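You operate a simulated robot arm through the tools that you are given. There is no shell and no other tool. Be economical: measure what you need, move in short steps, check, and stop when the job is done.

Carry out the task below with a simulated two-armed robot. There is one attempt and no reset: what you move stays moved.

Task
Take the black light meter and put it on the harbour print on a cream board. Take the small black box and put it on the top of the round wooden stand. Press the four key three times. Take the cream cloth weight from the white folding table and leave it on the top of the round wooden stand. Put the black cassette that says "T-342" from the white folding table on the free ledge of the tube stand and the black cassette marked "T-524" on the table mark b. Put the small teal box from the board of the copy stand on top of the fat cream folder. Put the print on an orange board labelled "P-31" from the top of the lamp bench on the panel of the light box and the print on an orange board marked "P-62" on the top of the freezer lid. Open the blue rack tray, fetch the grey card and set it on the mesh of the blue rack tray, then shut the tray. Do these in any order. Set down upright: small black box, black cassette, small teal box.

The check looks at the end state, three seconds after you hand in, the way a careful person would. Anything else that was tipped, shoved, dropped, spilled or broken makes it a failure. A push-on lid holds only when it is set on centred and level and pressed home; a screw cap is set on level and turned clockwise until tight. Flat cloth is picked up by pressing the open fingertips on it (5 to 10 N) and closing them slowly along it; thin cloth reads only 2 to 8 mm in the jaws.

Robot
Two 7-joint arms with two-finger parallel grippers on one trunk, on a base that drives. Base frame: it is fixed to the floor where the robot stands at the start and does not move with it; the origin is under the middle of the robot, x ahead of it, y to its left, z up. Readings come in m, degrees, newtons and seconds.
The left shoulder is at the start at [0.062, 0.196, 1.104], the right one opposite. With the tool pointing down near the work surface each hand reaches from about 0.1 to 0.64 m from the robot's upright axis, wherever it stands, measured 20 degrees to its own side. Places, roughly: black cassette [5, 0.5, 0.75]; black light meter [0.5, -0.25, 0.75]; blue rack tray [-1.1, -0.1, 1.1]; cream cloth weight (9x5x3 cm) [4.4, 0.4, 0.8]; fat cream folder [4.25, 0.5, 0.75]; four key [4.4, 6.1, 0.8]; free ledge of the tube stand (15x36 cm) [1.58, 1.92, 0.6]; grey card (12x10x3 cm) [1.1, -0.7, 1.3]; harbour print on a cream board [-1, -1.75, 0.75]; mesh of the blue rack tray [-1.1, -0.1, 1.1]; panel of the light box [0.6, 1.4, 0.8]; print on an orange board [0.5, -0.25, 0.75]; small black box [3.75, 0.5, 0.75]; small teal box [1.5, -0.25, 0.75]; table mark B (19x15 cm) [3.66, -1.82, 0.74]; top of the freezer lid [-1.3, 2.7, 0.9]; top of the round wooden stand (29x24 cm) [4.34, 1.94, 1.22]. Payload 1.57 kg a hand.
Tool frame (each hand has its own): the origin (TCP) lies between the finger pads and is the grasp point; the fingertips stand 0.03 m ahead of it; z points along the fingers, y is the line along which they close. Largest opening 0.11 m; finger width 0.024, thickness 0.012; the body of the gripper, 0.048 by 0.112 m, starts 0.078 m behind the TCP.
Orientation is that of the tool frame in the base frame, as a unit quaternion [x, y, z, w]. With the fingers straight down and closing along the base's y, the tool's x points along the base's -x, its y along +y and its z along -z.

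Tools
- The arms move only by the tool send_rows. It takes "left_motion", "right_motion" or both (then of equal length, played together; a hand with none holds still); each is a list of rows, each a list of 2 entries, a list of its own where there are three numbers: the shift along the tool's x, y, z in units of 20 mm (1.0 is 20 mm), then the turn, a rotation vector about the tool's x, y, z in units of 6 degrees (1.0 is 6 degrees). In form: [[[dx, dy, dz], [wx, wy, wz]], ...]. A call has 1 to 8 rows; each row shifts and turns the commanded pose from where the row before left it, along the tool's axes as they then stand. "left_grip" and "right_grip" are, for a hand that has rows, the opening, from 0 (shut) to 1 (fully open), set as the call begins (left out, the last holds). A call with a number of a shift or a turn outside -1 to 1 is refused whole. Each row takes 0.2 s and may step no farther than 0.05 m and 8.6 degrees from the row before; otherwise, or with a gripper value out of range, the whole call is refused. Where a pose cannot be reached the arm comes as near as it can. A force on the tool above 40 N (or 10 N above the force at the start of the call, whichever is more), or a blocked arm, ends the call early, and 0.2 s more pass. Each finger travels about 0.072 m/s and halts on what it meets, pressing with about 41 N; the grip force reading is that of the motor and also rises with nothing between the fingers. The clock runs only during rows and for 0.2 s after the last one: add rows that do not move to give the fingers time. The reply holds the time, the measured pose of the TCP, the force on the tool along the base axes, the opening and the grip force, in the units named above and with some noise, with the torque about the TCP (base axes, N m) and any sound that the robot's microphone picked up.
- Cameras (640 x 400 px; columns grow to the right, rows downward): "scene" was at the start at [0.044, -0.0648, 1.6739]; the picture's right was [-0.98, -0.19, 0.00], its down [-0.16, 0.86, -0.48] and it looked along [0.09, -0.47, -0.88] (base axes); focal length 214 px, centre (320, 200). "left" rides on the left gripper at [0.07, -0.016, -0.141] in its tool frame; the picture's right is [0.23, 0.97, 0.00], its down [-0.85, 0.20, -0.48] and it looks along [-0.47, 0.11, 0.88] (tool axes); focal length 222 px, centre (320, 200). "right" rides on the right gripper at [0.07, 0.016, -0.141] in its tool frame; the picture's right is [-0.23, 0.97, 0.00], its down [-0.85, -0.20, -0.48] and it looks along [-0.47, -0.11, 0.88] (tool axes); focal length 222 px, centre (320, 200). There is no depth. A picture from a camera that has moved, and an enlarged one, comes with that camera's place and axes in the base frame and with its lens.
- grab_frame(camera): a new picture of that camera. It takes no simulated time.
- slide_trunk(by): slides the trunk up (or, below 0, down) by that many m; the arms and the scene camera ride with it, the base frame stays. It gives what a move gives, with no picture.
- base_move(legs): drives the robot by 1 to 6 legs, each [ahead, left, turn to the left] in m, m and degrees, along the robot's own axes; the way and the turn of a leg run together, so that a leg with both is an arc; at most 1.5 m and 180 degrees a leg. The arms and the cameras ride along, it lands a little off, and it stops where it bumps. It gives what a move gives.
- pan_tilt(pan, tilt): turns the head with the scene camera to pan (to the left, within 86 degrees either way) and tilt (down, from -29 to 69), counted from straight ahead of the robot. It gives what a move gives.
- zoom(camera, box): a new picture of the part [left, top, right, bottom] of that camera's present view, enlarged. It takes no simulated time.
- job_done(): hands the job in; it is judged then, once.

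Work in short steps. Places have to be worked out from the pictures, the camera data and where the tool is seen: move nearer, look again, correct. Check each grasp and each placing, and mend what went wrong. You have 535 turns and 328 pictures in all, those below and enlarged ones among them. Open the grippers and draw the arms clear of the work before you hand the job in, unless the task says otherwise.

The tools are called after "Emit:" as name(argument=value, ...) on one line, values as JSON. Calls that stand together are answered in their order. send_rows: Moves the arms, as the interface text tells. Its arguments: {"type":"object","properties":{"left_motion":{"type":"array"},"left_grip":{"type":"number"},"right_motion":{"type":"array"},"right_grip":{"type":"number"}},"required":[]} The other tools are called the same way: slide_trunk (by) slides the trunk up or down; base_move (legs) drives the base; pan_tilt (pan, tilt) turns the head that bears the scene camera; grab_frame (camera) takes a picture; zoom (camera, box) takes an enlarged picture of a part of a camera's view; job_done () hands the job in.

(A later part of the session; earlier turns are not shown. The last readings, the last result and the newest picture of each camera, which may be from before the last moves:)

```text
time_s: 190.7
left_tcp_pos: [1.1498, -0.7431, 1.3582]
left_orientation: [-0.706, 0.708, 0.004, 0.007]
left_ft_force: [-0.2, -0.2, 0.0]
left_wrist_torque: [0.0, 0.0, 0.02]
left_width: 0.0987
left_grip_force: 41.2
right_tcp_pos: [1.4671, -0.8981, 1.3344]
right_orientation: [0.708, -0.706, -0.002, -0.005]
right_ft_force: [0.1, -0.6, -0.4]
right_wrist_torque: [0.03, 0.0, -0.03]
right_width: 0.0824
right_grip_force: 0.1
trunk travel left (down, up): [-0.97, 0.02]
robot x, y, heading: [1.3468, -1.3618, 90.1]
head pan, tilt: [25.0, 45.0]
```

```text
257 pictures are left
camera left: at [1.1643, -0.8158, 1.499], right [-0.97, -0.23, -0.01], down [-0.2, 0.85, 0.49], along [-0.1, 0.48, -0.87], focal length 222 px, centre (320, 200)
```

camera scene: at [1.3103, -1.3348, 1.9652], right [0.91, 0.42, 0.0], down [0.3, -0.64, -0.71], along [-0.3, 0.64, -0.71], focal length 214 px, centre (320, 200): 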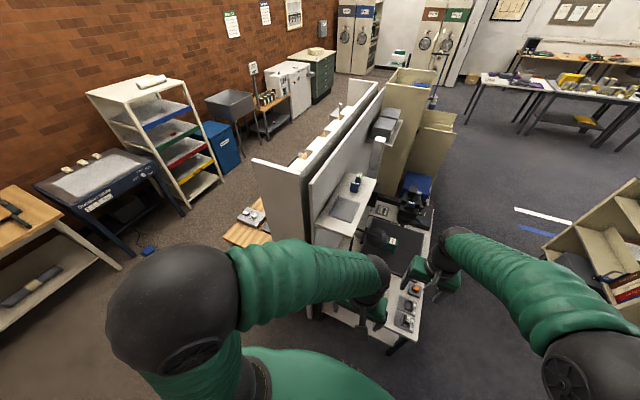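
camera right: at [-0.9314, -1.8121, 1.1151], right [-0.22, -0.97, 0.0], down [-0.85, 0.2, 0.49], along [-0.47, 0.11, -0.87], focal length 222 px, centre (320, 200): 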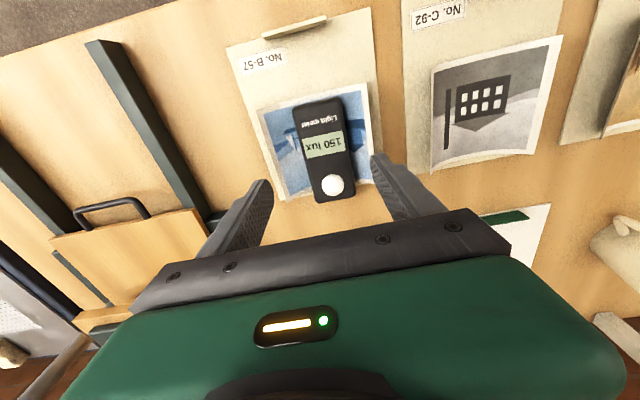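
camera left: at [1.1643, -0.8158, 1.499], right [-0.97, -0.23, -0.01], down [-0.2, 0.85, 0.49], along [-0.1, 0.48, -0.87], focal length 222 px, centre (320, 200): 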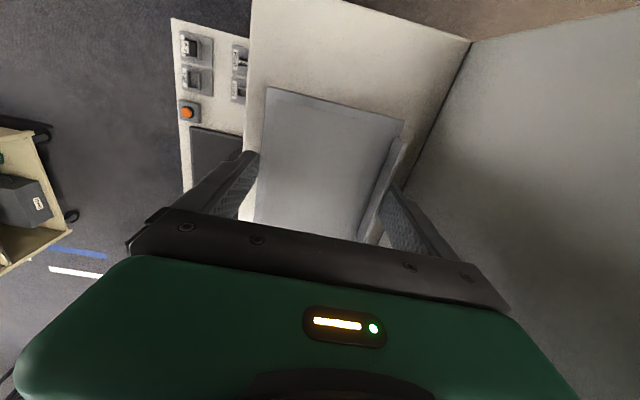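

Card is held. I lift, retract and drive back to the rack.

Emit:
send_rows(left_motion=[[[0, 0, -1], [0, 0, 0]], [[0, 0, -1], [0, 0, 0]], [[0, 0, -1], [0, 0, 0]], [[0, 0, -1], [0, 0, 0]], [[0, -0.5, -1], [0, 0, 0]], [[1, -0.5, 0], [0, 0, 0]], [[1, -0.5, 0], [0, 0, 0]], [[1, -0.5, 0], [0, 0, 0]]])

Emit:
send_rows(left_motion=[[[1, -0.3, 0], [0, 0, 0]], [[1, 0, 0], [0, 0, 0]], [[1, 0, 0], [0, 0, 0]], [[1, 0, 0], [0, 0, 0]], [[1, 0, 0], [0, 0, 0]], [[1, 0, 0], [0, 0, 0]], [[1, 0, 0], [0, 0, 0]], [[0.5, 0, 0], [0, 0, 0]]])

Emit:
base_move(legs=[[-0.4, 0, 0], [0, 1.2, 0], [0, 0, 90]])

Emit:
pan_tilt(pan=0, tilt=35)

Emit:
grab_frame(camera="scene")

```text
time_s: 192.5
left_tcp_pos: [1.1886, -0.8074, 1.4571]
left_orientation: [-0.707, 0.707, 0.004, 0.006]
left_ft_force: [-0.7, 0.3, -0.2]
left_wrist_torque: [0.03, 0.01, -0.01]
left_width: 0.0986
left_grip_force: 41.0
right_tcp_pos: [1.4689, -0.9002, 1.3361]
right_orientation: [0.708, -0.706, -0.003, -0.004]
right_ft_force: [1.1, 0.0, -0.4]
right_wrist_torque: [-0.01, 0.05, 0.04]
right_width: 0.0827
right_grip_force: 0.0
trunk travel left (down, up): [-0.97, 0.02]
robot x, y, heading: [1.3475, -1.3584, 90.1]
head pan, tilt: [25.0, 45.0]
```

```text
time_s: 194.3
left_tcp_pos: [1.1936, -0.957, 1.4559]
left_orientation: [-0.707, 0.707, 0.004, 0.007]
left_ft_force: [0.0, 0.1, -0.9]
left_wrist_torque: [-0.01, -0.01, 0.02]
left_width: 0.0988
left_grip_force: 40.8
right_tcp_pos: [1.4672, -0.8987, 1.3356]
right_orientation: [0.708, -0.706, -0.002, -0.004]
right_ft_force: [-0.2, 0.4, -0.3]
right_wrist_torque: [-0.01, 0.0, -0.04]
right_width: 0.0824
right_grip_force: 0.1
trunk travel left (down, up): [-0.97, 0.02]
robot x, y, heading: [1.3449, -1.3566, 89.7]
head pan, tilt: [25.0, 45.0]
```

```text
time_s: 206.3
left_tcp_pos: [-0.2603, -1.9148, 1.4551]
left_orientation: [1.0, -0.005, -0.008, -0.002]
left_ft_force: [-0.8, 1.5, -0.5]
left_wrist_torque: [0.01, -0.01, 0.0]
left_width: 0.0987
left_grip_force: 40.7
right_tcp_pos: [-0.3164, -1.6409, 1.3353]
right_orientation: [1.0, -0.003, -0.004, -0.001]
right_ft_force: [0.3, 0.1, 0.1]
right_wrist_torque: [0.02, 0.0, -0.01]
right_width: 0.0822
right_grip_force: 0.0
trunk travel left (down, up): [-0.97, 0.02]
robot x, y, heading: [0.146, -1.7664, 179.6]
head pan, tilt: [25.0, 45.0]
```

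```text
time_s: 207.2
left_tcp_pos: [-0.2586, -1.9159, 1.4558]
left_orientation: [1.0, -0.005, -0.007, -0.002]
left_ft_force: [0.7, -0.6, -0.2]
left_wrist_torque: [0.01, 0.02, -0.01]
left_width: 0.099
left_grip_force: 40.4
right_tcp_pos: [-0.3141, -1.6417, 1.3354]
right_orientation: [1.0, -0.002, -0.005, -0.002]
right_ft_force: [0.7, 0.2, 0.6]
right_wrist_torque: [-0.04, 0.0, 0.03]
right_width: 0.0826
right_grip_force: 0.0
trunk travel left (down, up): [-0.97, 0.02]
robot x, y, heading: [0.1441, -1.7677, 179.7]
head pan, tilt: [0.0, 35.0]
```

```text
256 pictures are left
camera scene: at [0.0243, -1.7668, 1.9798], right [0.01, 1.0, 0.0], down [0.58, 0.0, -0.82], along [-0.82, 0.01, -0.58], focal length 214 px, centre (320, 200)
```

scene: 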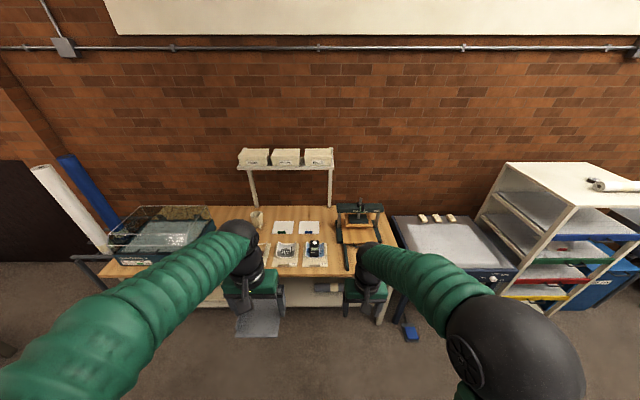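

I drive along to stand in front of the rack.

Emit:
base_move(legs=[[0.25, 0, 0], [0, -1.4, 0], [0, -0.1, 0]])

Emit:
pan_tilt(pan=0, tilt=45)

Emit:
grab_frame(camera="scene")

```text
time_s: 216.3
left_tcp_pos: [-0.4995, -0.4605, 1.4506]
left_orientation: [1.0, -0.001, -0.008, -0.012]
left_ft_force: [-0.5, -1.1, 0.9]
left_wrist_torque: [0.05, -0.04, 0.06]
left_width: 0.0985
left_grip_force: 41.1
right_tcp_pos: [-0.5561, -0.1841, 1.3379]
right_orientation: [1.0, 0.002, -0.005, -0.012]
right_ft_force: [0.0, -1.1, 0.7]
right_wrist_torque: [0.09, 0.03, 0.02]
right_width: 0.0825
right_grip_force: 0.0
trunk travel left (down, up): [-0.97, 0.02]
robot x, y, heading: [-0.0953, -0.2792, 179.6]
head pan, tilt: [0.0, 35.0]
```

```text
time_s: 217.0
left_tcp_pos: [-0.4989, -0.4136, 1.4566]
left_orientation: [1.0, -0.002, -0.009, 0.003]
left_ft_force: [-0.8, 0.2, 0.0]
left_wrist_torque: [-0.05, 0.01, -0.01]
left_width: 0.0988
left_grip_force: 41.3
right_tcp_pos: [-0.5563, -0.1406, 1.3352]
right_orientation: [1.0, 0.002, -0.006, 0.003]
right_ft_force: [0.2, 0.4, 1.0]
right_wrist_torque: [-0.03, -0.02, 0.0]
right_width: 0.0825
right_grip_force: 0.1
trunk travel left (down, up): [-0.97, 0.02]
robot x, y, heading: [-0.0922, -0.2777, 179.7]
head pan, tilt: [0.0, 45.0]
```

```text
255 pictures are left
camera scene: at [-0.2109, -0.2268, 1.9645], right [0.01, 1.0, -0.02], down [0.71, -0.02, -0.71], along [-0.71, -0.01, -0.71], focal length 214 px, centre (320, 200)
```

scene: 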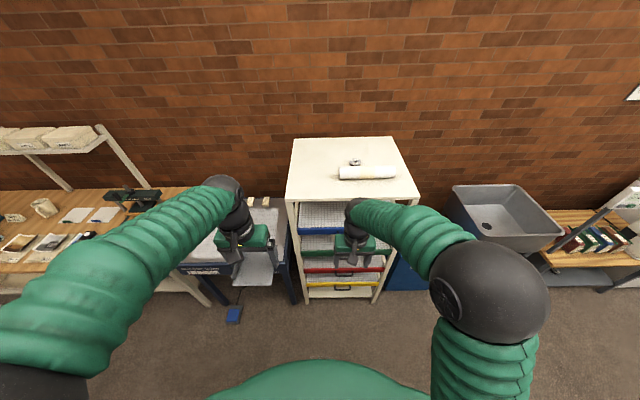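

I lower the trunk a little and zoom on the rack's blue tray and handle.

Emit:
slide_trunk(by=-0.2)

Emit:
send_rows(right_motion=[[[0.5, -1, -0.5], [0, 0, 0]], [[0.5, -1, -0.5], [0, 0, 0]], [[0.5, -1, -0.5], [0, 0, 0]], [[0.5, -1, -0.5], [0, 0, 0]], [[0.5, -1, 0], [0, 0, 0]], [[0.5, -1, 0], [0, 0, 0]]])

Emit:
pan_tilt(pan=-5, tilt=40)

Emit:
zoom(camera="scene", box=[250, 110, 450, 270])

```text
time_s: 219.2
left_tcp_pos: [-0.4992, -0.459, 1.2528]
left_orientation: [1.0, 0.0, -0.009, -0.011]
left_ft_force: [-0.4, -1.2, 0.1]
left_wrist_torque: [0.11, 0.02, 0.0]
left_width: 0.0988
left_grip_force: 40.9
right_tcp_pos: [-0.5546, -0.1826, 1.1386]
right_orientation: [1.0, 0.002, -0.006, -0.012]
right_ft_force: [-0.1, -1.7, 0.2]
right_wrist_torque: [0.09, 0.01, 0.0]
right_width: 0.0825
right_grip_force: 0.1
trunk travel left (down, up): [-0.77, 0.22]
robot x, y, heading: [-0.0964, -0.2766, 179.6]
head pan, tilt: [0.0, 45.0]
```

```text
time_s: 220.6
left_tcp_pos: [-0.4993, -0.4338, 1.2543]
left_orientation: [1.0, -0.001, -0.008, -0.004]
left_ft_force: [-0.4, 0.3, 0.0]
left_wrist_torque: [-0.03, 0.02, -0.02]
left_width: 0.0986
left_grip_force: 41.0
right_tcp_pos: [-0.494, -0.04, 1.1777]
right_orientation: [1.0, 0.002, -0.006, -0.003]
right_ft_force: [0.1, 1.1, 0.0]
right_wrist_torque: [0.04, 0.04, 0.04]
right_width: 0.0825
right_grip_force: 0.0
trunk travel left (down, up): [-0.77, 0.22]
robot x, y, heading: [-0.0953, -0.2779, 179.7]
head pan, tilt: [0.0, 45.0]
```

```text
time_s: 221.3
left_tcp_pos: [-0.4992, -0.4384, 1.2531]
left_orientation: [1.0, -0.001, -0.008, -0.004]
left_ft_force: [-0.4, -0.1, -0.6]
left_wrist_torque: [-0.02, -0.01, 0.0]
left_width: 0.0988
left_grip_force: 41.3
right_tcp_pos: [-0.4951, -0.0434, 1.1775]
right_orientation: [1.0, 0.001, -0.007, -0.003]
right_ft_force: [0.1, 0.6, 0.0]
right_wrist_torque: [-0.02, 0.0, 0.0]
right_width: 0.0826
right_grip_force: 0.2
trunk travel left (down, up): [-0.77, 0.22]
robot x, y, heading: [-0.0965, -0.281, 179.9]
head pan, tilt: [-5.0, 40.0]
```

```text
2.50 times, centred on (350, 190) of scene
camera zoom: at [-0.2131, -0.2657, 1.7723], right [0.09, 1.0, 0.0], down [0.64, -0.06, -0.76], along [-0.76, 0.07, -0.64], focal length 536 px, centre (245, 225)
```

zoom: 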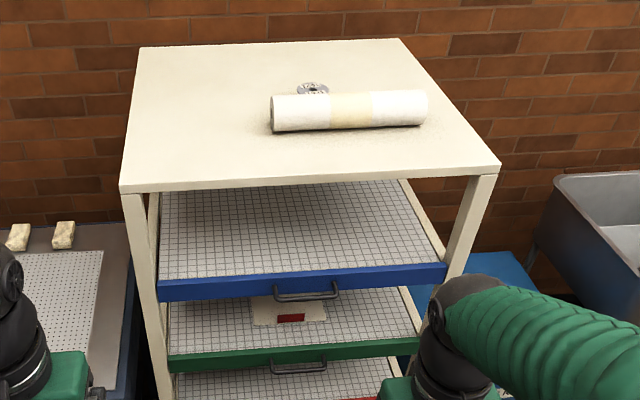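

The rack front is near x≈−0.905; blue handle around (−0.87,−0.09,1.045). I'll grip it with horizontal fingers closing vertically, so I turn the right hand forward.

Emit:
send_rows(right_motion=[[[-0.7, 0.2, 0.3], [0, -1, 0]], [[-0.8, 0.2, 0.3], [0, -1, 0]], [[-0.8, 0.2, 0.3], [0, -1, 0]], [[-0.8, 0.2, 0.3], [0, -1, 0]], [[-0.6, 0, 0], [0, -1, 0]], [[0, 0, 0], [0, -1, 0]], [[0, 0, 0], [0, -1, 0]], [[0, 0, 0], [0, -1, 0]]])

Emit:
send_rows(right_motion=[[[0, 0, 0], [0, -1, 0]], [[0, 0, 0], [0, -1, 0]], [[0, 0, 0], [0, -1, 0]], [[0, 0, 0], [0, -1, 0]], [[0, 0, 0], [0, -1, 0]], [[0, 0, 0], [0, -1, 0]], [[0, 0, 0], [0, -1, 0]]])

Emit:
grab_frame(camera="scene")

```text
time_s: 223.1
left_tcp_pos: [-0.4999, -0.4409, 1.2535]
left_orientation: [1.0, 0.0, -0.009, -0.005]
left_ft_force: [0.3, -0.4, -0.1]
left_wrist_torque: [-0.01, -0.02, 0.0]
left_width: 0.0987
left_grip_force: 40.8
right_tcp_pos: [-0.5759, -0.0621, 1.1709]
right_orientation: [0.911, 0.004, -0.412, -0.002]
right_ft_force: [0.6, 0.4, 0.2]
right_wrist_torque: [0.01, 0.02, -0.01]
right_width: 0.0825
right_grip_force: 0.1
right hand out of reach, approached as far as the arm can: row 7, 8
trunk travel left (down, up): [-0.77, 0.22]
robot x, y, heading: [-0.0957, -0.279, 179.8]
head pan, tilt: [-5.0, 40.0]
```

```text
time_s: 224.7
left_tcp_pos: [-0.4996, -0.4407, 1.254]
left_orientation: [1.0, -0.001, -0.009, -0.005]
left_ft_force: [0.1, 0.1, 0.0]
left_wrist_torque: [0.02, 0.0, 0.0]
left_width: 0.0987
left_grip_force: 40.4
right_tcp_pos: [-0.6313, -0.0569, 1.1748]
right_orientation: [-0.703, -0.005, 0.711, 0.002]
right_ft_force: [-0.1, 0.0, 0.5]
right_wrist_torque: [0.02, -0.03, 0.0]
right_width: 0.0827
right_grip_force: 0.0
right hand out of reach, approached as far as the arm can: row 1, 2, 3, 4
trunk travel left (down, up): [-0.77, 0.22]
robot x, y, heading: [-0.0955, -0.2785, 179.5]
head pan, tilt: [-5.0, 40.0]
```

```text
253 pictures are left
camera scene: at [-0.2152, -0.2687, 1.7722], right [0.09, 1.0, 0.0], down [0.64, -0.06, -0.76], along [-0.76, 0.07, -0.64], focal length 214 px, centre (320, 200)
```

scene: 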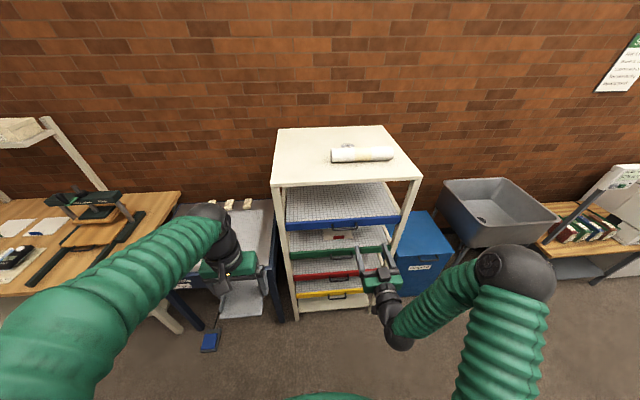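

Hand is now horizontal. I roll it 90° so the fingers close vertically.

Emit:
send_rows(right_motion=[[[0, 0, 0], [0, 0, 1]], [[0, 0, 0], [0, 0, 1]], [[0, 0, 0], [0, 0, 1]], [[0, 0, 0], [0, 0, 1]], [[0, 0, 0], [0, 0, 1]], [[0, 0, 0], [0, 0, 1]], [[0, 0, 0], [0, 0, 1]], [[0, 0, 0], [0, 0, 1]]])

Emit:
send_rows(right_motion=[[[0, 0, 0], [0, 0, 1]], [[0, 0, 0], [0, 0, 1]], [[0, 0, 0], [0, 0, 1]], [[0, 0, 0], [0, 0, 1]], [[0, 0, 0], [0, 0, 1]], [[0, 0, 0], [0, 0, 1]], [[0, 0, 0], [0, 0, 1]]])

Emit:
grab_frame(camera="right")

Emit:
zoom(camera="scene", box=[250, 150, 450, 350])

```text
time_s: 226.5
left_tcp_pos: [-0.4992, -0.4416, 1.2541]
left_orientation: [1.0, -0.001, -0.009, -0.006]
left_ft_force: [0.2, -0.8, -0.6]
left_wrist_torque: [-0.06, 0.02, -0.03]
left_width: 0.0986
left_grip_force: 41.5
right_tcp_pos: [-0.6314, -0.0567, 1.1748]
right_orientation: [-0.644, 0.282, 0.65, -0.288]
right_ft_force: [1.0, 0.7, -0.6]
right_wrist_torque: [0.01, 0.01, 0.0]
right_width: 0.0822
right_grip_force: 0.0
trunk travel left (down, up): [-0.77, 0.22]
robot x, y, heading: [-0.0944, -0.2771, 179.6]
head pan, tilt: [-5.0, 40.0]
```

```text
time_s: 228.1
left_tcp_pos: [-0.4987, -0.4408, 1.2547]
left_orientation: [1.0, -0.001, -0.008, -0.005]
left_ft_force: [1.0, -0.6, -0.7]
left_wrist_torque: [0.0, -0.01, 0.0]
left_width: 0.0988
left_grip_force: 41.0
right_tcp_pos: [-0.6303, -0.0566, 1.1753]
right_orientation: [-0.5, 0.494, 0.504, -0.502]
right_ft_force: [-0.5, -0.6, 1.1]
right_wrist_torque: [-0.02, 0.02, -0.01]
right_width: 0.0826
right_grip_force: 0.2
trunk travel left (down, up): [-0.77, 0.22]
robot x, y, heading: [-0.0975, -0.2759, 179.8]
head pan, tilt: [-5.0, 40.0]
```

```text
252 pictures are left
camera right: at [-0.4882, -0.1257, 1.1882], right [0.01, 0.22, 0.98], down [0.47, 0.86, -0.2], along [-0.88, 0.46, -0.09], focal length 222 px, centre (320, 200)
```

right: 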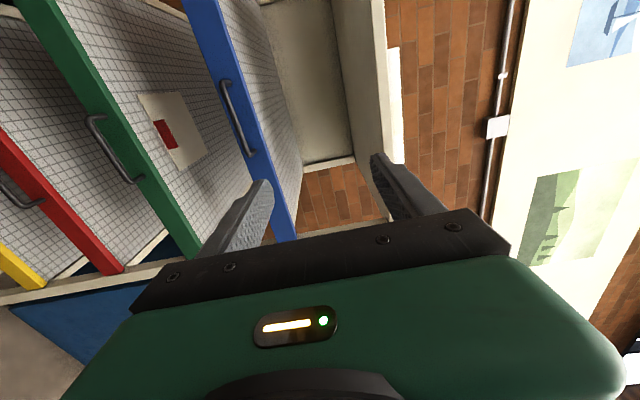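

```text
2.00 times, centred on (350, 250) of scene
camera zoom: at [-0.2137, -0.2679, 1.7723], right [0.09, 1.0, 0.0], down [0.64, -0.06, -0.76], along [-0.76, 0.07, -0.64], focal length 429 px, centre (260, 100)
```

zoom: 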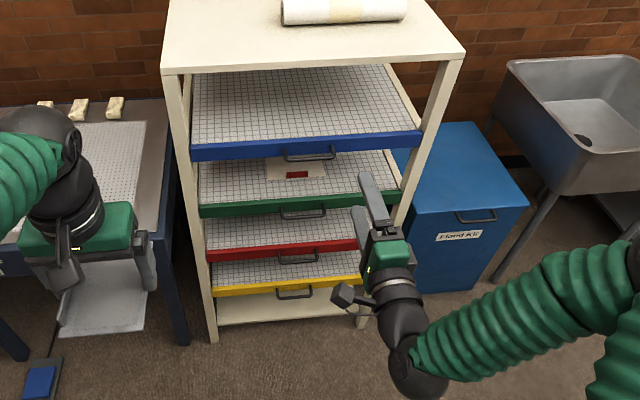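

The handle is at about (−0.868,−0.097,1.046). I drive 0.1 m closer, then align the right hand in front of it.

Emit:
base_move(legs=[[0.1, 0, 0]])

Emit:
grab_frame(camera="right")

```text
time_s: 229.2
left_tcp_pos: [-0.5926, -0.4406, 1.2562]
left_orientation: [1.0, 0.0, -0.011, -0.005]
left_ft_force: [0.7, 0.7, 0.2]
left_wrist_torque: [0.02, 0.02, 0.0]
left_width: 0.099
left_grip_force: 40.7
right_tcp_pos: [-0.7247, -0.0575, 1.1781]
right_orientation: [-0.499, 0.493, 0.505, -0.503]
right_ft_force: [-0.1, -0.1, 0.0]
right_wrist_torque: [0.01, 0.01, 0.02]
right_width: 0.0826
right_grip_force: 0.0
trunk travel left (down, up): [-0.77, 0.22]
robot x, y, heading: [-0.1972, -0.2748, 179.8]
head pan, tilt: [-5.0, 40.0]
```

```text
250 pictures are left
camera right: at [-0.5823, -0.126, 1.1902], right [0.02, 0.22, 0.98], down [0.47, 0.86, -0.2], along [-0.88, 0.46, -0.09], focal length 222 px, centre (320, 200)
```

right: 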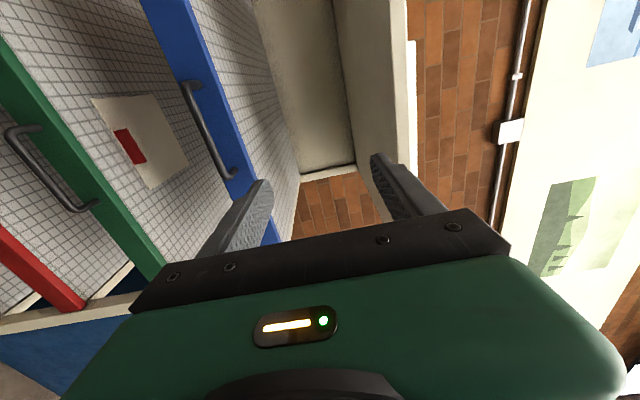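

I lower the hand level with the handle while still in front of it.

Emit:
send_rows(right_motion=[[[0.3, -1, 0], [0, 0, 0]], [[0.3, -1, 0], [0, 0, 0]], [[0.3, -1, 0], [0, 0, 0]], [[0.3, -1, 0], [0, 0, 0]], [[0.4, -1, 0], [0, 0, 0]], [[0.4, -1, 0], [0, 0, 0]], [[0, -0.2, 0], [0, 0, 0]], [[0, 0, 0], [0, 0, 0]]])

Emit:
grab_frame(camera="right")

```text
time_s: 231.0
left_tcp_pos: [-0.5981, -0.441, 1.254]
left_orientation: [1.0, -0.001, -0.01, -0.005]
left_ft_force: [0.3, -0.2, -0.5]
left_wrist_torque: [0.03, -0.03, 0.01]
left_width: 0.0987
left_grip_force: 40.7
right_tcp_pos: [-0.7302, -0.0952, 1.0512]
right_orientation: [-0.501, 0.493, 0.504, -0.501]
right_ft_force: [0.4, -0.4, 0.1]
right_wrist_torque: [0.02, -0.01, -0.03]
right_width: 0.0824
right_grip_force: 0.1
trunk travel left (down, up): [-0.77, 0.22]
robot x, y, heading: [-0.1956, -0.2797, 179.8]
head pan, tilt: [-5.0, 40.0]
```

```text
249 pictures are left
camera right: at [-0.5878, -0.1646, 1.0639], right [0.01, 0.22, 0.98], down [0.47, 0.86, -0.2], along [-0.88, 0.46, -0.09], focal length 222 px, centre (320, 200)
```

right: 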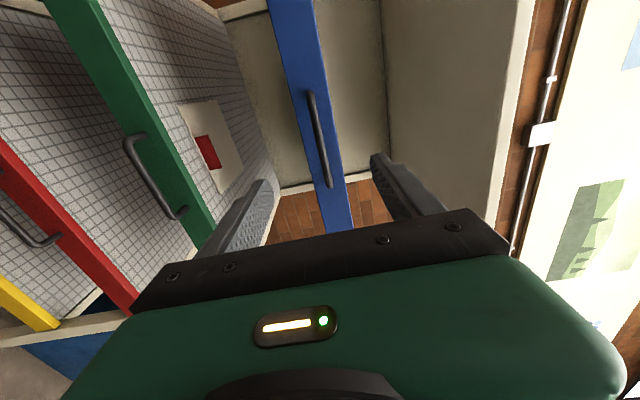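

Bar now triangulates to (−0.847,−0.107,1.055). I advance so it lies between the fingers.

Emit:
send_rows(right_motion=[[[0.25, 0.1, 1], [0, 0, 0]], [[0.25, 0.1, 1], [0, 0, 0]], [[0, 0, 1], [0, 0, 0]], [[0, 0, 1], [0, 0, 0]], [[0, 0, 1], [0, 0, 0]], [[0, 0, 0.4], [0, 0, 0]], [[0, 0, 0], [0, 0, 0]]])

Emit:
grab_frame(camera="right")

```text
time_s: 232.6
left_tcp_pos: [-0.5981, -0.4404, 1.2538]
left_orientation: [1.0, 0.0, -0.009, -0.004]
left_ft_force: [0.4, 0.4, -0.5]
left_wrist_torque: [0.04, -0.01, 0.01]
left_width: 0.0988
left_grip_force: 40.9
right_tcp_pos: [-0.8401, -0.1064, 1.0564]
right_orientation: [-0.501, 0.493, 0.505, -0.501]
right_ft_force: [-0.9, -0.4, 0.1]
right_wrist_torque: [-0.01, 0.01, -0.01]
right_width: 0.0827
right_grip_force: 0.1
trunk travel left (down, up): [-0.77, 0.22]
robot x, y, heading: [-0.1956, -0.28, 179.7]
head pan, tilt: [-5.0, 40.0]
```

```text
248 pictures are left
camera right: at [-0.6973, -0.1755, 1.0688], right [0.01, 0.22, 0.98], down [0.47, 0.86, -0.2], along [-0.88, 0.46, -0.09], focal length 222 px, centre (320, 200)
```

right: 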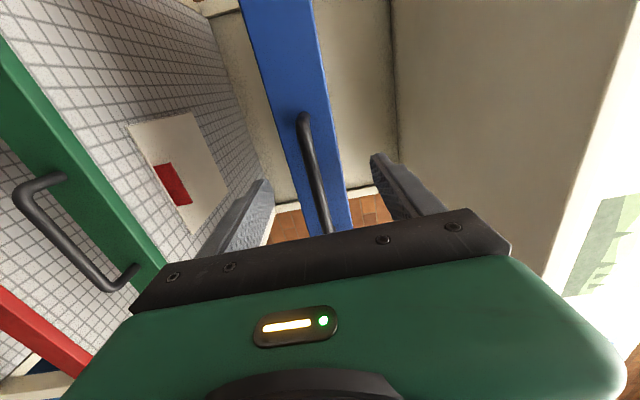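

The bar lies between the fingers. I close.

Emit:
send_rows(right_motion=[[[0, 0, 0], [0, 0, 0]], [[0, 0, 0], [0, 0, 0]], [[0, 0, 0], [0, 0, 0]], [[0, 0, 0], [0, 0, 0]], [[0, 0, 0], [0, 0, 0]]], right_grip=0)

Emit:
grab_frame(camera="right")

```text
time_s: 233.8
left_tcp_pos: [-0.5982, -0.4404, 1.2533]
left_orientation: [1.0, 0.0, -0.008, -0.006]
left_ft_force: [-0.5, -1.3, -1.6]
left_wrist_torque: [0.0, 0.03, 0.0]
left_width: 0.0989
left_grip_force: 41.1
right_tcp_pos: [-0.8397, -0.1049, 1.0535]
right_orientation: [-0.502, 0.494, 0.502, -0.501]
right_ft_force: [3.9, -1.6, -10.6]
right_wrist_torque: [-0.59, -0.08, -0.18]
right_width: 0.0098
right_grip_force: 27.5
trunk travel left (down, up): [-0.77, 0.22]
robot x, y, heading: [-0.1921, -0.2782, 179.9]
head pan, tilt: [-5.0, 40.0]
```

```text
247 pictures are left
camera right: at [-0.6972, -0.1753, 1.0675], right [0.01, 0.22, 0.98], down [0.47, 0.86, -0.2], along [-0.88, 0.46, -0.1], focal length 222 px, centre (320, 200)
```

right: 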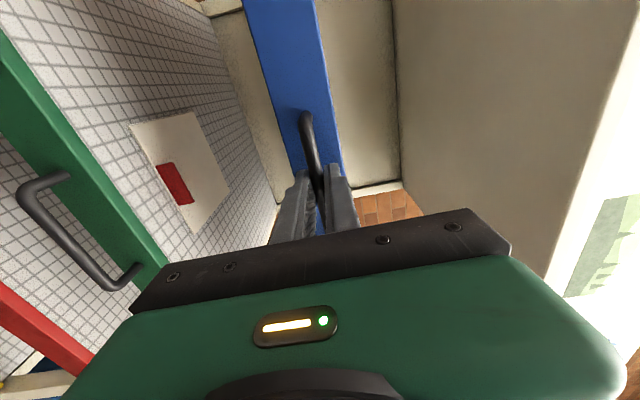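

Bar gripped (9.8 mm). I relieve the vertical force slightly and start pulling.

Emit:
send_rows(right_motion=[[[0, -0.15, 0], [0, 0, 0]], [[0, 0, -0.3], [0, 0, 0]], [[0, 0, -0.5], [0, 0, 0]], [[0, 0, -0.6], [0, 0, 0]], [[0, 0, -0.6], [0, 0, 0]]])

```text
time_s: 235.0
left_tcp_pos: [-0.5974, -0.4401, 1.2539]
left_orientation: [1.0, -0.001, -0.011, -0.005]
left_ft_force: [0.2, -0.1, -0.4]
left_wrist_torque: [-0.02, 0.01, 0.03]
left_width: 0.0986
left_grip_force: 40.6
right_tcp_pos: [-0.7986, -0.1055, 1.0529]
right_orientation: [-0.5, 0.493, 0.505, -0.502]
right_ft_force: [-0.2, -1.2, 4.4]
right_wrist_torque: [-0.71, 0.03, -0.01]
right_width: 0.0096
right_grip_force: 27.6
trunk travel left (down, up): [-0.77, 0.22]
robot x, y, heading: [-0.1955, -0.2775, 179.6]
head pan, tilt: [-5.0, 40.0]
```

It slides easily. Pull further.

Emit:
send_rows(right_motion=[[[0, 0, -0.8], [0, 0, 0]], [[0, 0, -0.8], [0, 0, 0]], [[0, 0, -0.8], [0, 0, 0]], [[0, 0, -0.8], [0, 0, 0]], [[0, 0, -0.8], [0, 0, 0]], [[0, 0, -0.8], [0, 0, 0]], [[0, 0, 0], [0, 0, 0]]])

Emit:
grab_frame(camera="scene")

```text
time_s: 236.6
left_tcp_pos: [-0.5964, -0.4411, 1.2548]
left_orientation: [1.0, 0.0, -0.01, -0.006]
left_ft_force: [-0.3, 0.3, -0.8]
left_wrist_torque: [-0.02, -0.03, -0.02]
left_width: 0.0985
left_grip_force: 41.2
right_tcp_pos: [-0.7031, -0.1066, 1.0542]
right_orientation: [-0.5, 0.493, 0.506, -0.502]
right_ft_force: [-1.3, -1.3, 24.1]
right_wrist_torque: [-0.61, 0.16, 0.23]
right_width: 0.0098
right_grip_force: 28.2
trunk travel left (down, up): [-0.77, 0.22]
robot x, y, heading: [-0.1955, -0.2773, 179.9]
head pan, tilt: [-5.0, 40.0]
```

```text
246 pictures are left
camera scene: at [-0.3083, -0.2702, 1.7729], right [0.09, 1.0, 0.0], down [0.64, -0.06, -0.77], along [-0.76, 0.07, -0.64], focal length 214 px, centre (320, 200)
```

scene: 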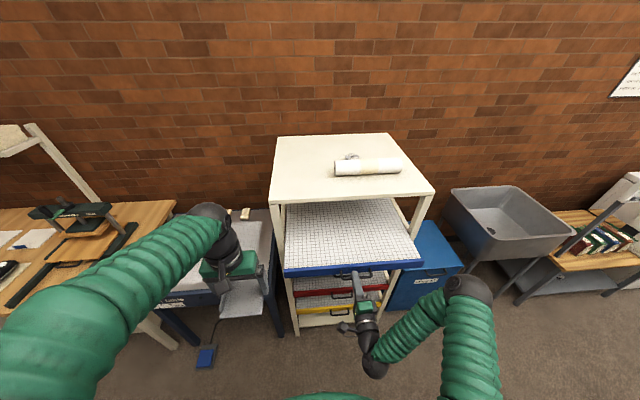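

Tray out ~14 cm. I adjust 3 mm up to relieve the vertical load and pull another 11 cm.

Emit:
send_rows(right_motion=[[[0, 0.15, 0], [0, 0, 0]], [[0, 0.03, -0.8], [0, 0, 0]], [[0, 0.03, -0.8], [0, 0, 0]], [[0, 0.03, -0.8], [0, 0, 0]], [[0, 0.03, -0.8], [0, 0, 0]], [[0, 0.03, -0.8], [0, 0, 0]], [[0, 0, 0], [0, 0, 0]]])

```text
time_s: 238.2
left_tcp_pos: [-0.6018, -0.4412, 1.2526]
left_orientation: [1.0, 0.0, -0.007, -0.006]
left_ft_force: [0.0, -0.8, -0.8]
left_wrist_torque: [-0.04, 0.01, 0.03]
left_width: 0.0989
left_grip_force: 41.2
right_tcp_pos: [-0.6262, -0.1065, 1.0539]
right_orientation: [0.504, -0.495, -0.502, 0.499]
right_ft_force: [0.5, -6.8, -24.9]
right_wrist_torque: [-0.64, -0.21, 0.35]
right_width: 0.0098
right_grip_force: 27.6
trunk travel left (down, up): [-0.77, 0.22]
robot x, y, heading: [-0.1947, -0.2788, 179.9]
head pan, tilt: [-5.0, 40.0]
```

Tray is out 21 cm — enough. I keep hold of the handle (easing the load) and bring the left hand with the card over the tray.

Emit:
send_rows(left_motion=[[[-0.5, 0, 0], [0, 0, 0]], [[-1, -0.8, 0], [0, 0, 0]], [[-1, -1, 0], [0, 0, 0]], [[-1, -1, 0], [0, 0, 0]], [[-1, -1, 0], [0, 0, 0]], [[-1, -1, 0], [0, 0, 0]], [[-1, -1, 0], [0, 0, 0]], [[-1, -1, 0], [0, 0, 0]]], right_motion=[[[0, -0.15, 0], [0, 0, 0]], [[0, 0, 0], [0, 0, 0]], [[0, 0, 0], [0, 0, 0]], [[0, 0, 0], [0, 0, 0]], [[0, 0, 0], [0, 0, 0]], [[0, 0, 0], [0, 0, 0]], [[0, 0, 0], [0, 0, 0]], [[0, 0, 0], [0, 0, 0]]])

Emit:
grab_frame(camera="scene")

Emit:
grab_frame(camera="left")

```text
time_s: 240.0
left_tcp_pos: [-0.7508, -0.306, 1.2579]
left_orientation: [1.0, 0.001, -0.009, -0.006]
left_ft_force: [-0.4, -0.6, -0.8]
left_wrist_torque: [0.01, -0.01, -0.02]
left_width: 0.0988
left_grip_force: 40.4
right_tcp_pos: [-0.626, -0.1067, 1.0529]
right_orientation: [-0.5, 0.493, 0.504, -0.502]
right_ft_force: [-0.2, -5.9, -1.2]
right_wrist_torque: [-0.73, 0.01, 0.3]
right_width: 0.0098
right_grip_force: 27.4
trunk travel left (down, up): [-0.77, 0.22]
robot x, y, heading: [-0.1954, -0.2794, 179.7]
head pan, tilt: [-5.0, 40.0]
```

```text
245 pictures are left
camera scene: at [-0.3163, -0.2692, 1.7722], right [0.09, 1.0, 0.0], down [0.64, -0.06, -0.76], along [-0.76, 0.07, -0.65], focal length 214 px, centre (320, 200)
```

scene: 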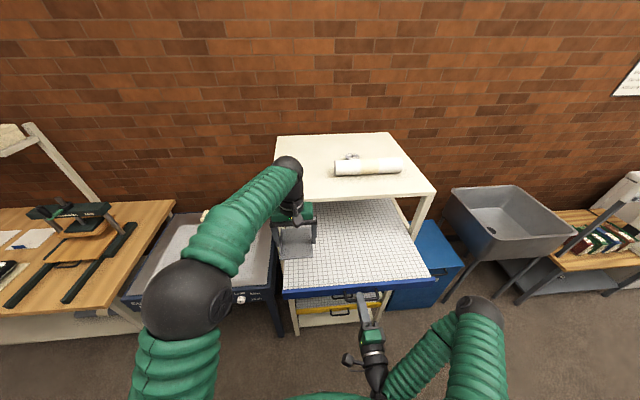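

```text
244 pictures are left
camera left: at [-0.6781, -0.2915, 1.3995], right [0.23, -0.97, -0.01], down [-0.85, -0.2, 0.49], along [-0.48, -0.1, -0.87], focal length 222 px, centre (320, 200)
```

left: 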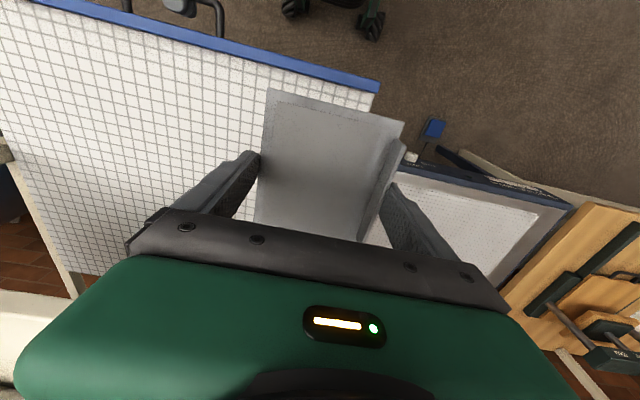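

I shift over the tray's left part (y≈−0.24) and descend toward the mesh.

Emit:
send_rows(left_motion=[[[-0.5, -1, 0.6], [0, 0, 0]], [[-0.5, -1, 0.8], [0, 0, 0]], [[-0.5, -1, 1], [0, 0, 0]], [[0, -0.3, 1], [0, 0, 0]], [[0, 0, 1], [0, 0, 0]], [[0, 0, 1], [0, 0, 0]], [[0, 0, 0.5], [0, 0, 0]]])

Emit:
grab_frame(camera="left")

```text
time_s: 241.6
left_tcp_pos: [-0.7808, -0.2369, 1.1413]
left_orientation: [1.0, 0.0, -0.009, -0.007]
left_ft_force: [0.2, -0.1, 0.6]
left_wrist_torque: [0.05, 0.0, -0.02]
left_width: 0.0988
left_grip_force: 41.5
right_tcp_pos: [-0.6233, -0.1061, 1.0546]
right_orientation: [-0.501, 0.493, 0.505, -0.502]
right_ft_force: [-0.4, -5.8, 1.3]
right_wrist_torque: [-0.72, 0.03, 0.27]
right_width: 0.0098
right_grip_force: 27.8
trunk travel left (down, up): [-0.77, 0.22]
robot x, y, heading: [-0.1977, -0.2802, 179.8]
head pan, tilt: [-5.0, 40.0]
```

```text
243 pictures are left
camera left: at [-0.709, -0.2232, 1.283], right [0.23, -0.97, -0.01], down [-0.85, -0.2, 0.49], along [-0.48, -0.1, -0.87], focal length 222 px, centre (320, 200)
```

left: 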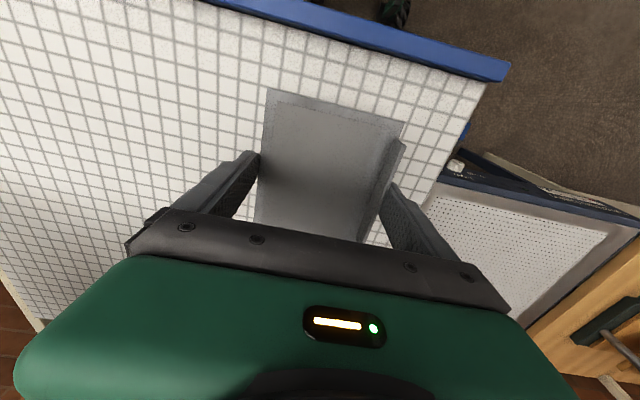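

Position is good. Lower with small steps.

Emit:
send_rows(left_motion=[[[0, 0, 0.5], [0, 0, 0]], [[0, 0, 0.4], [0, 0, 0]], [[0, 0, 0.3], [0, 0, 0]], [[0, 0, 0.2], [0, 0, 0]], [[0, 0, 0], [0, 0, 0]]])

Emit:
grab_frame(camera="left")

```text
time_s: 242.8
left_tcp_pos: [-0.7823, -0.2371, 1.1141]
left_orientation: [1.0, 0.0, -0.009, -0.005]
left_ft_force: [-0.9, 0.0, -0.9]
left_wrist_torque: [0.0, 0.0, -0.01]
left_width: 0.0988
left_grip_force: 40.9
right_tcp_pos: [-0.6243, -0.1063, 1.0536]
right_orientation: [-0.501, 0.492, 0.504, -0.502]
right_ft_force: [0.2, -5.8, 1.7]
right_wrist_torque: [-0.68, 0.03, 0.0]
right_width: 0.0097
right_grip_force: 27.8
trunk travel left (down, up): [-0.77, 0.22]
robot x, y, heading: [-0.1954, -0.2788, 179.8]
head pan, tilt: [-5.0, 40.0]
```

```text
242 pictures are left
camera left: at [-0.7095, -0.2233, 1.2551], right [0.23, -0.97, -0.01], down [-0.85, -0.2, 0.49], along [-0.48, -0.1, -0.87], focal length 222 px, centre (320, 200)
```

left: 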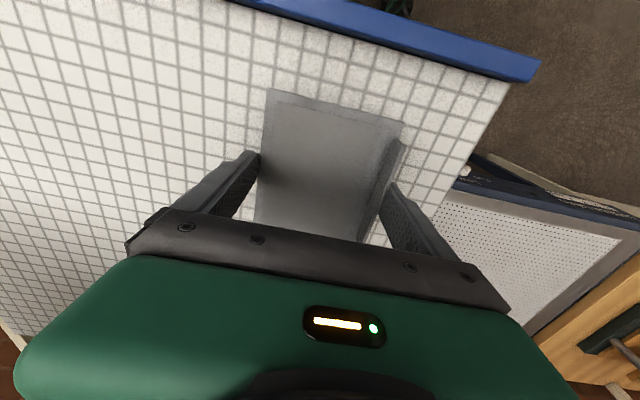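

Emit:
send_rows(left_motion=[[[0, 0, 0.2], [0, 0, 0]], [[0, 0, 0.2], [0, 0, 0]], [[0, 0, 0.2], [0, 0, 0]], [[0, 0, 0], [0, 0, 0]]])

```text
time_s: 243.8
left_tcp_pos: [-0.7819, -0.237, 1.1005]
left_orientation: [1.0, -0.001, -0.009, -0.007]
left_ft_force: [0.6, -0.4, -1.0]
left_wrist_torque: [0.0, -0.01, 0.01]
left_width: 0.0985
left_grip_force: 40.7
right_tcp_pos: [-0.6252, -0.1066, 1.0542]
right_orientation: [-0.5, 0.493, 0.504, -0.503]
right_ft_force: [-1.0, -5.9, 2.1]
right_wrist_torque: [-0.66, 0.02, 0.06]
right_width: 0.0097
right_grip_force: 27.6
trunk travel left (down, up): [-0.77, 0.22]
robot x, y, heading: [-0.1968, -0.2775, 180.1]
head pan, tilt: [-5.0, 40.0]
```

Still no contact at 1.10; next few mm.

Emit:
send_rows(left_motion=[[[0, 0, 0.2], [0, 0, 0]], [[0, 0, 0.15], [0, 0, 0]], [[0, 0, 0], [0, 0, 0]]])

```text
time_s: 244.6
left_tcp_pos: [-0.782, -0.237, 1.095]
left_orientation: [1.0, 0.0, -0.009, -0.005]
left_ft_force: [-1.0, 0.0, -1.0]
left_wrist_torque: [0.0, 0.02, 0.0]
left_width: 0.0985
left_grip_force: 41.2
right_tcp_pos: [-0.624, -0.1065, 1.0541]
right_orientation: [-0.501, 0.493, 0.505, -0.501]
right_ft_force: [-0.4, -5.4, 3.3]
right_wrist_torque: [-0.65, 0.01, 0.11]
right_width: 0.0098
right_grip_force: 28.5
trunk travel left (down, up): [-0.77, 0.22]
robot x, y, heading: [-0.1968, -0.2807, 180.0]
head pan, tilt: [-5.0, 40.0]
```

Continue.

Emit:
send_rows(left_motion=[[[0, 0, 0.2], [0, 0, 0]], [[0, 0, 0.15], [0, 0, 0]], [[0, 0, 0], [0, 0, 0]]])

Emit:
zoom(camera="left", box=[200, 60, 460, 250])

```text
time_s: 245.4
left_tcp_pos: [-0.7798, -0.2368, 1.0907]
left_orientation: [1.0, 0.001, -0.011, -0.006]
left_ft_force: [13.0, -3.8, 35.8]
left_wrist_torque: [-2.01, -1.08, 0.72]
left_width: 0.0987
left_grip_force: 40.9
right_tcp_pos: [-0.6224, -0.1063, 1.0531]
right_orientation: [-0.501, 0.493, 0.505, -0.5]
right_ft_force: [-14.2, -5.3, -15.9]
right_wrist_torque: [-0.69, -0.18, -0.09]
right_width: 0.0098
right_grip_force: 28.0
trunk travel left (down, up): [-0.77, 0.22]
robot x, y, heading: [-0.1979, -0.2763, 179.7]
head pan, tilt: [-5.0, 40.0]
```

```text
2.11 times, centred on (330, 155) of left
camera zoom: at [-0.7075, -0.2227, 1.232], right [0.23, -0.97, -0.02], down [-0.84, -0.2, 0.49], along [-0.48, -0.1, -0.87], focal length 468 px, centre (299, 295)
```

zoom: 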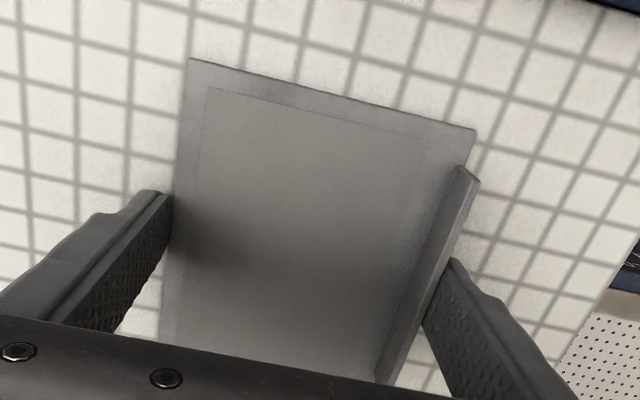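

Touching the mesh. I ease up 4 mm, open fully, and rise.

Emit:
send_rows(left_motion=[[[0, 0, -0.2], [0, 0, 0]], [[0, 0, 0], [0, 0, 0]]])

Emit:
send_rows(left_motion=[[[0, 0, 0], [0, 0, 0]], [[0, 0, 0], [0, 0, 0]], [[0, 0, 0], [0, 0, 0]]], left_grip=1)

Emit:
send_rows(left_motion=[[[0, 0, -0.3], [0, 0, 0]], [[0, 0, -0.5], [0, 0, 0]], [[0, 0, -0.8], [0, 0, 0]], [[0, 0, -1], [0, 0, 0]], [[0, 0, -1], [0, 0, 0]], [[0, 0, -1], [0, 0, 0]], [[0, 0, -1], [0, 0, 0]]])

Emit:
grab_frame(camera="left")

```text
time_s: 246.0
left_tcp_pos: [-0.7812, -0.2375, 1.0902]
left_orientation: [1.0, -0.001, -0.008, -0.006]
left_ft_force: [4.1, 0.2, 10.3]
left_wrist_torque: [-0.64, -0.25, 0.27]
left_width: 0.0987
left_grip_force: 40.5
right_tcp_pos: [-0.624, -0.106, 1.0541]
right_orientation: [-0.501, 0.493, 0.504, -0.502]
right_ft_force: [-4.0, -5.9, -7.0]
right_wrist_torque: [-0.65, -0.07, 0.11]
right_width: 0.0098
right_grip_force: 27.9
trunk travel left (down, up): [-0.77, 0.22]
robot x, y, heading: [-0.1948, -0.2784, 179.8]
head pan, tilt: [-5.0, 40.0]
```

```text
time_s: 246.8
left_tcp_pos: [-0.783, -0.2374, 1.091]
left_orientation: [1.0, 0.0, -0.009, -0.006]
left_ft_force: [-0.5, 0.1, -0.6]
left_wrist_torque: [0.01, 0.01, 0.02]
left_width: 0.1097
left_grip_force: 0.1
right_tcp_pos: [-0.625, -0.1058, 1.0545]
right_orientation: [-0.501, 0.493, 0.504, -0.502]
right_ft_force: [1.3, -6.8, -1.2]
right_wrist_torque: [-0.71, 0.04, 0.92]
right_width: 0.0099
right_grip_force: 28.0
trunk travel left (down, up): [-0.77, 0.22]
robot x, y, heading: [-0.1924, -0.2751, 179.9]
head pan, tilt: [-5.0, 40.0]
```

```text
time_s: 248.4
left_tcp_pos: [-0.779, -0.2381, 1.204]
left_orientation: [1.0, -0.001, -0.01, -0.006]
left_ft_force: [0.1, 0.2, -0.5]
left_wrist_torque: [-0.01, 0.0, -0.02]
left_width: 0.1101
left_grip_force: 0.1
right_tcp_pos: [-0.6233, -0.1057, 1.0532]
right_orientation: [-0.501, 0.493, 0.505, -0.501]
right_ft_force: [0.7, -5.7, 2.3]
right_wrist_torque: [-0.66, 0.0, -0.28]
right_width: 0.0097
right_grip_force: 27.8
trunk travel left (down, up): [-0.77, 0.22]
robot x, y, heading: [-0.1946, -0.2748, 180.0]
head pan, tilt: [-5.0, 40.0]
```

```text
240 pictures are left
camera left: at [-0.7076, -0.2239, 1.3458], right [0.23, -0.97, -0.02], down [-0.85, -0.2, 0.49], along [-0.48, -0.1, -0.87], focal length 222 px, centre (320, 200)
```

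left: 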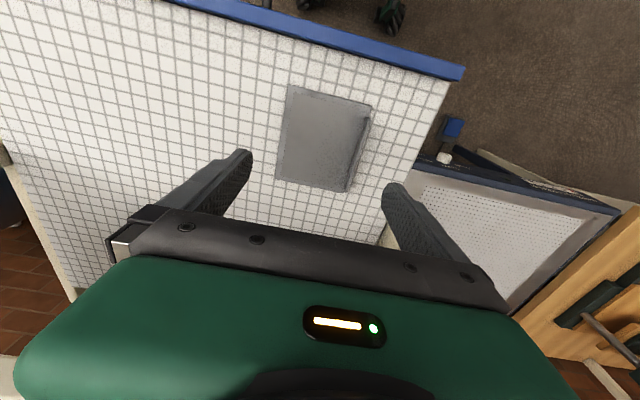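

Card is on the mesh. I withdraw the left hand toward the robot, then push the tray shut.

Emit:
send_rows(left_motion=[[[0, 0, -0.5], [0, 0, 0]], [[1, 0.5, 0], [0, 0, 0]], [[1, 0.5, 0], [0, 0, 0]], [[1, 0.5, 0], [0, 0, 0]], [[1, 0.5, 0], [0, 0, 0]], [[1, 0.5, 0], [0, 0, 0]], [[1, 0.5, 0], [0, 0, 0]], [[1, 0.5, 0], [0, 0, 0]]])

Emit:
send_rows(left_motion=[[[1, 0.5, 0], [0, 0, 0]], [[1, 0.5, 0], [0, 0, 0]], [[1, 0.5, 0], [0, 0, 0]], [[1, 0.5, 0], [0, 0, 0]], [[0, 0, 0], [0, 0, 0]], [[0, 0, 0], [0, 0, 0]], [[0, 0, 0], [0, 0, 0]], [[0, 0, 0], [0, 0, 0]]], right_motion=[[[0, 0, 0.4], [0, 0, 0]], [[0, 0, 0.7], [0, 0, 0]], [[0, 0, 0.7], [0, 0, 0]], [[0, 0, 0.7], [0, 0, 0]], [[0, 0, 0.7], [0, 0, 0]], [[0, 0, 0.7], [0, 0, 0]], [[0, 0, 0.7], [0, 0, 0]], [[0, 0, 0], [0, 0, 0]]])

```text
time_s: 250.2
left_tcp_pos: [-0.6394, -0.3089, 1.2107]
left_orientation: [1.0, -0.001, -0.009, -0.006]
left_ft_force: [-0.3, 0.7, -0.1]
left_wrist_torque: [-0.01, 0.03, 0.0]
left_width: 0.1102
left_grip_force: 0.0
right_tcp_pos: [-0.624, -0.106, 1.0536]
right_orientation: [-0.501, 0.493, 0.505, -0.501]
right_ft_force: [1.1, -4.7, 1.5]
right_wrist_torque: [-0.65, -0.02, -0.01]
right_width: 0.0103
right_grip_force: 27.2
trunk travel left (down, up): [-0.77, 0.22]
robot x, y, heading: [-0.1972, -0.2792, 179.6]
head pan, tilt: [-5.0, 40.0]
```

```text
time_s: 252.0
left_tcp_pos: [-0.5598, -0.3484, 1.2077]
left_orientation: [1.0, -0.001, -0.008, -0.005]
left_ft_force: [0.3, 0.0, 0.1]
left_wrist_torque: [-0.01, 0.01, -0.02]
left_width: 0.1099
left_grip_force: 0.1
right_tcp_pos: [-0.7165, -0.1058, 1.0526]
right_orientation: [-0.501, 0.493, 0.504, -0.501]
right_ft_force: [-0.3, -3.3, -4.2]
right_wrist_torque: [-0.66, -0.06, -0.22]
right_width: 0.0099
right_grip_force: 28.4
trunk travel left (down, up): [-0.77, 0.22]
robot x, y, heading: [-0.1937, -0.2813, 179.7]
head pan, tilt: [-5.0, 40.0]
```

Sliding in; push the remaining ~12.5 cm.

Emit:
send_rows(right_motion=[[[0, 0, 0.7], [0, 0, 0]], [[0, 0, 0.7], [0, 0, 0]], [[0, 0, 0.7], [0, 0, 0]], [[0, 0, 0.7], [0, 0, 0]], [[0, 0, 0.7], [0, 0, 0]], [[0, 0, 0.7], [0, 0, 0]], [[0, 0, 0.7], [0, 0, 0]], [[0, 0, 0.6], [0, 0, 0]]])

Emit:
send_rows(right_motion=[[[0, 0, 0.5], [0, 0, 0]], [[0, 0, 0.3], [0, 0, 0]], [[0, 0, 0], [0, 0, 0]]])

Emit:
grab_frame(camera="scene")

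```text
time_s: 253.8
left_tcp_pos: [-0.5618, -0.3476, 1.2073]
left_orientation: [1.0, -0.001, -0.007, -0.005]
left_ft_force: [0.4, -0.7, 0.2]
left_wrist_torque: [0.05, 0.0, 0.01]
left_width: 0.11
left_grip_force: 0.1
right_tcp_pos: [-0.8254, -0.1053, 1.0548]
right_orientation: [-0.502, 0.495, 0.503, -0.501]
right_ft_force: [-0.4, -2.9, -12.0]
right_wrist_torque: [-0.55, -0.08, -0.28]
right_width: 0.0097
right_grip_force: 27.5
trunk travel left (down, up): [-0.77, 0.22]
robot x, y, heading: [-0.1965, -0.2799, 179.8]
head pan, tilt: [-5.0, 40.0]
```

```text
time_s: 254.6
left_tcp_pos: [-0.5588, -0.3467, 1.2089]
left_orientation: [1.0, -0.001, -0.009, -0.004]
left_ft_force: [0.3, 0.2, -0.5]
left_wrist_torque: [0.0, 0.0, 0.0]
left_width: 0.1101
left_grip_force: 0.0
right_tcp_pos: [-0.8406, -0.106, 1.0533]
right_orientation: [-0.502, 0.495, 0.502, -0.501]
right_ft_force: [20.6, -3.1, -19.9]
right_wrist_torque: [-0.58, -0.19, -0.34]
right_width: 0.0099
right_grip_force: 27.9
trunk travel left (down, up): [-0.77, 0.22]
robot x, y, heading: [-0.1978, -0.2806, 180.0]
head pan, tilt: [-5.0, 40.0]
```

```text
239 pictures are left
camera scene: at [-0.3116, -0.2672, 1.7722], right [0.09, 1.0, 0.0], down [0.64, -0.06, -0.77], along [-0.76, 0.07, -0.64], focal length 214 px, centre (320, 200)
```

scene: 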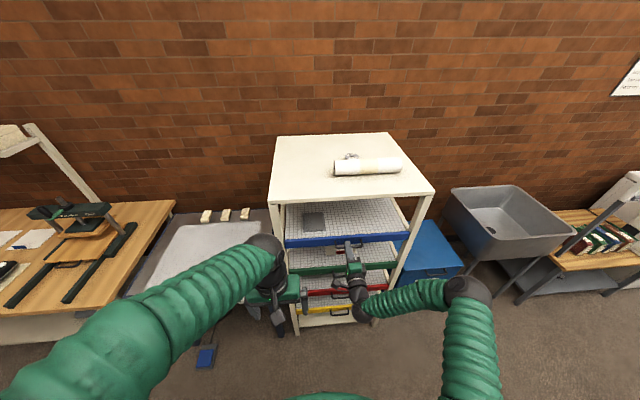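

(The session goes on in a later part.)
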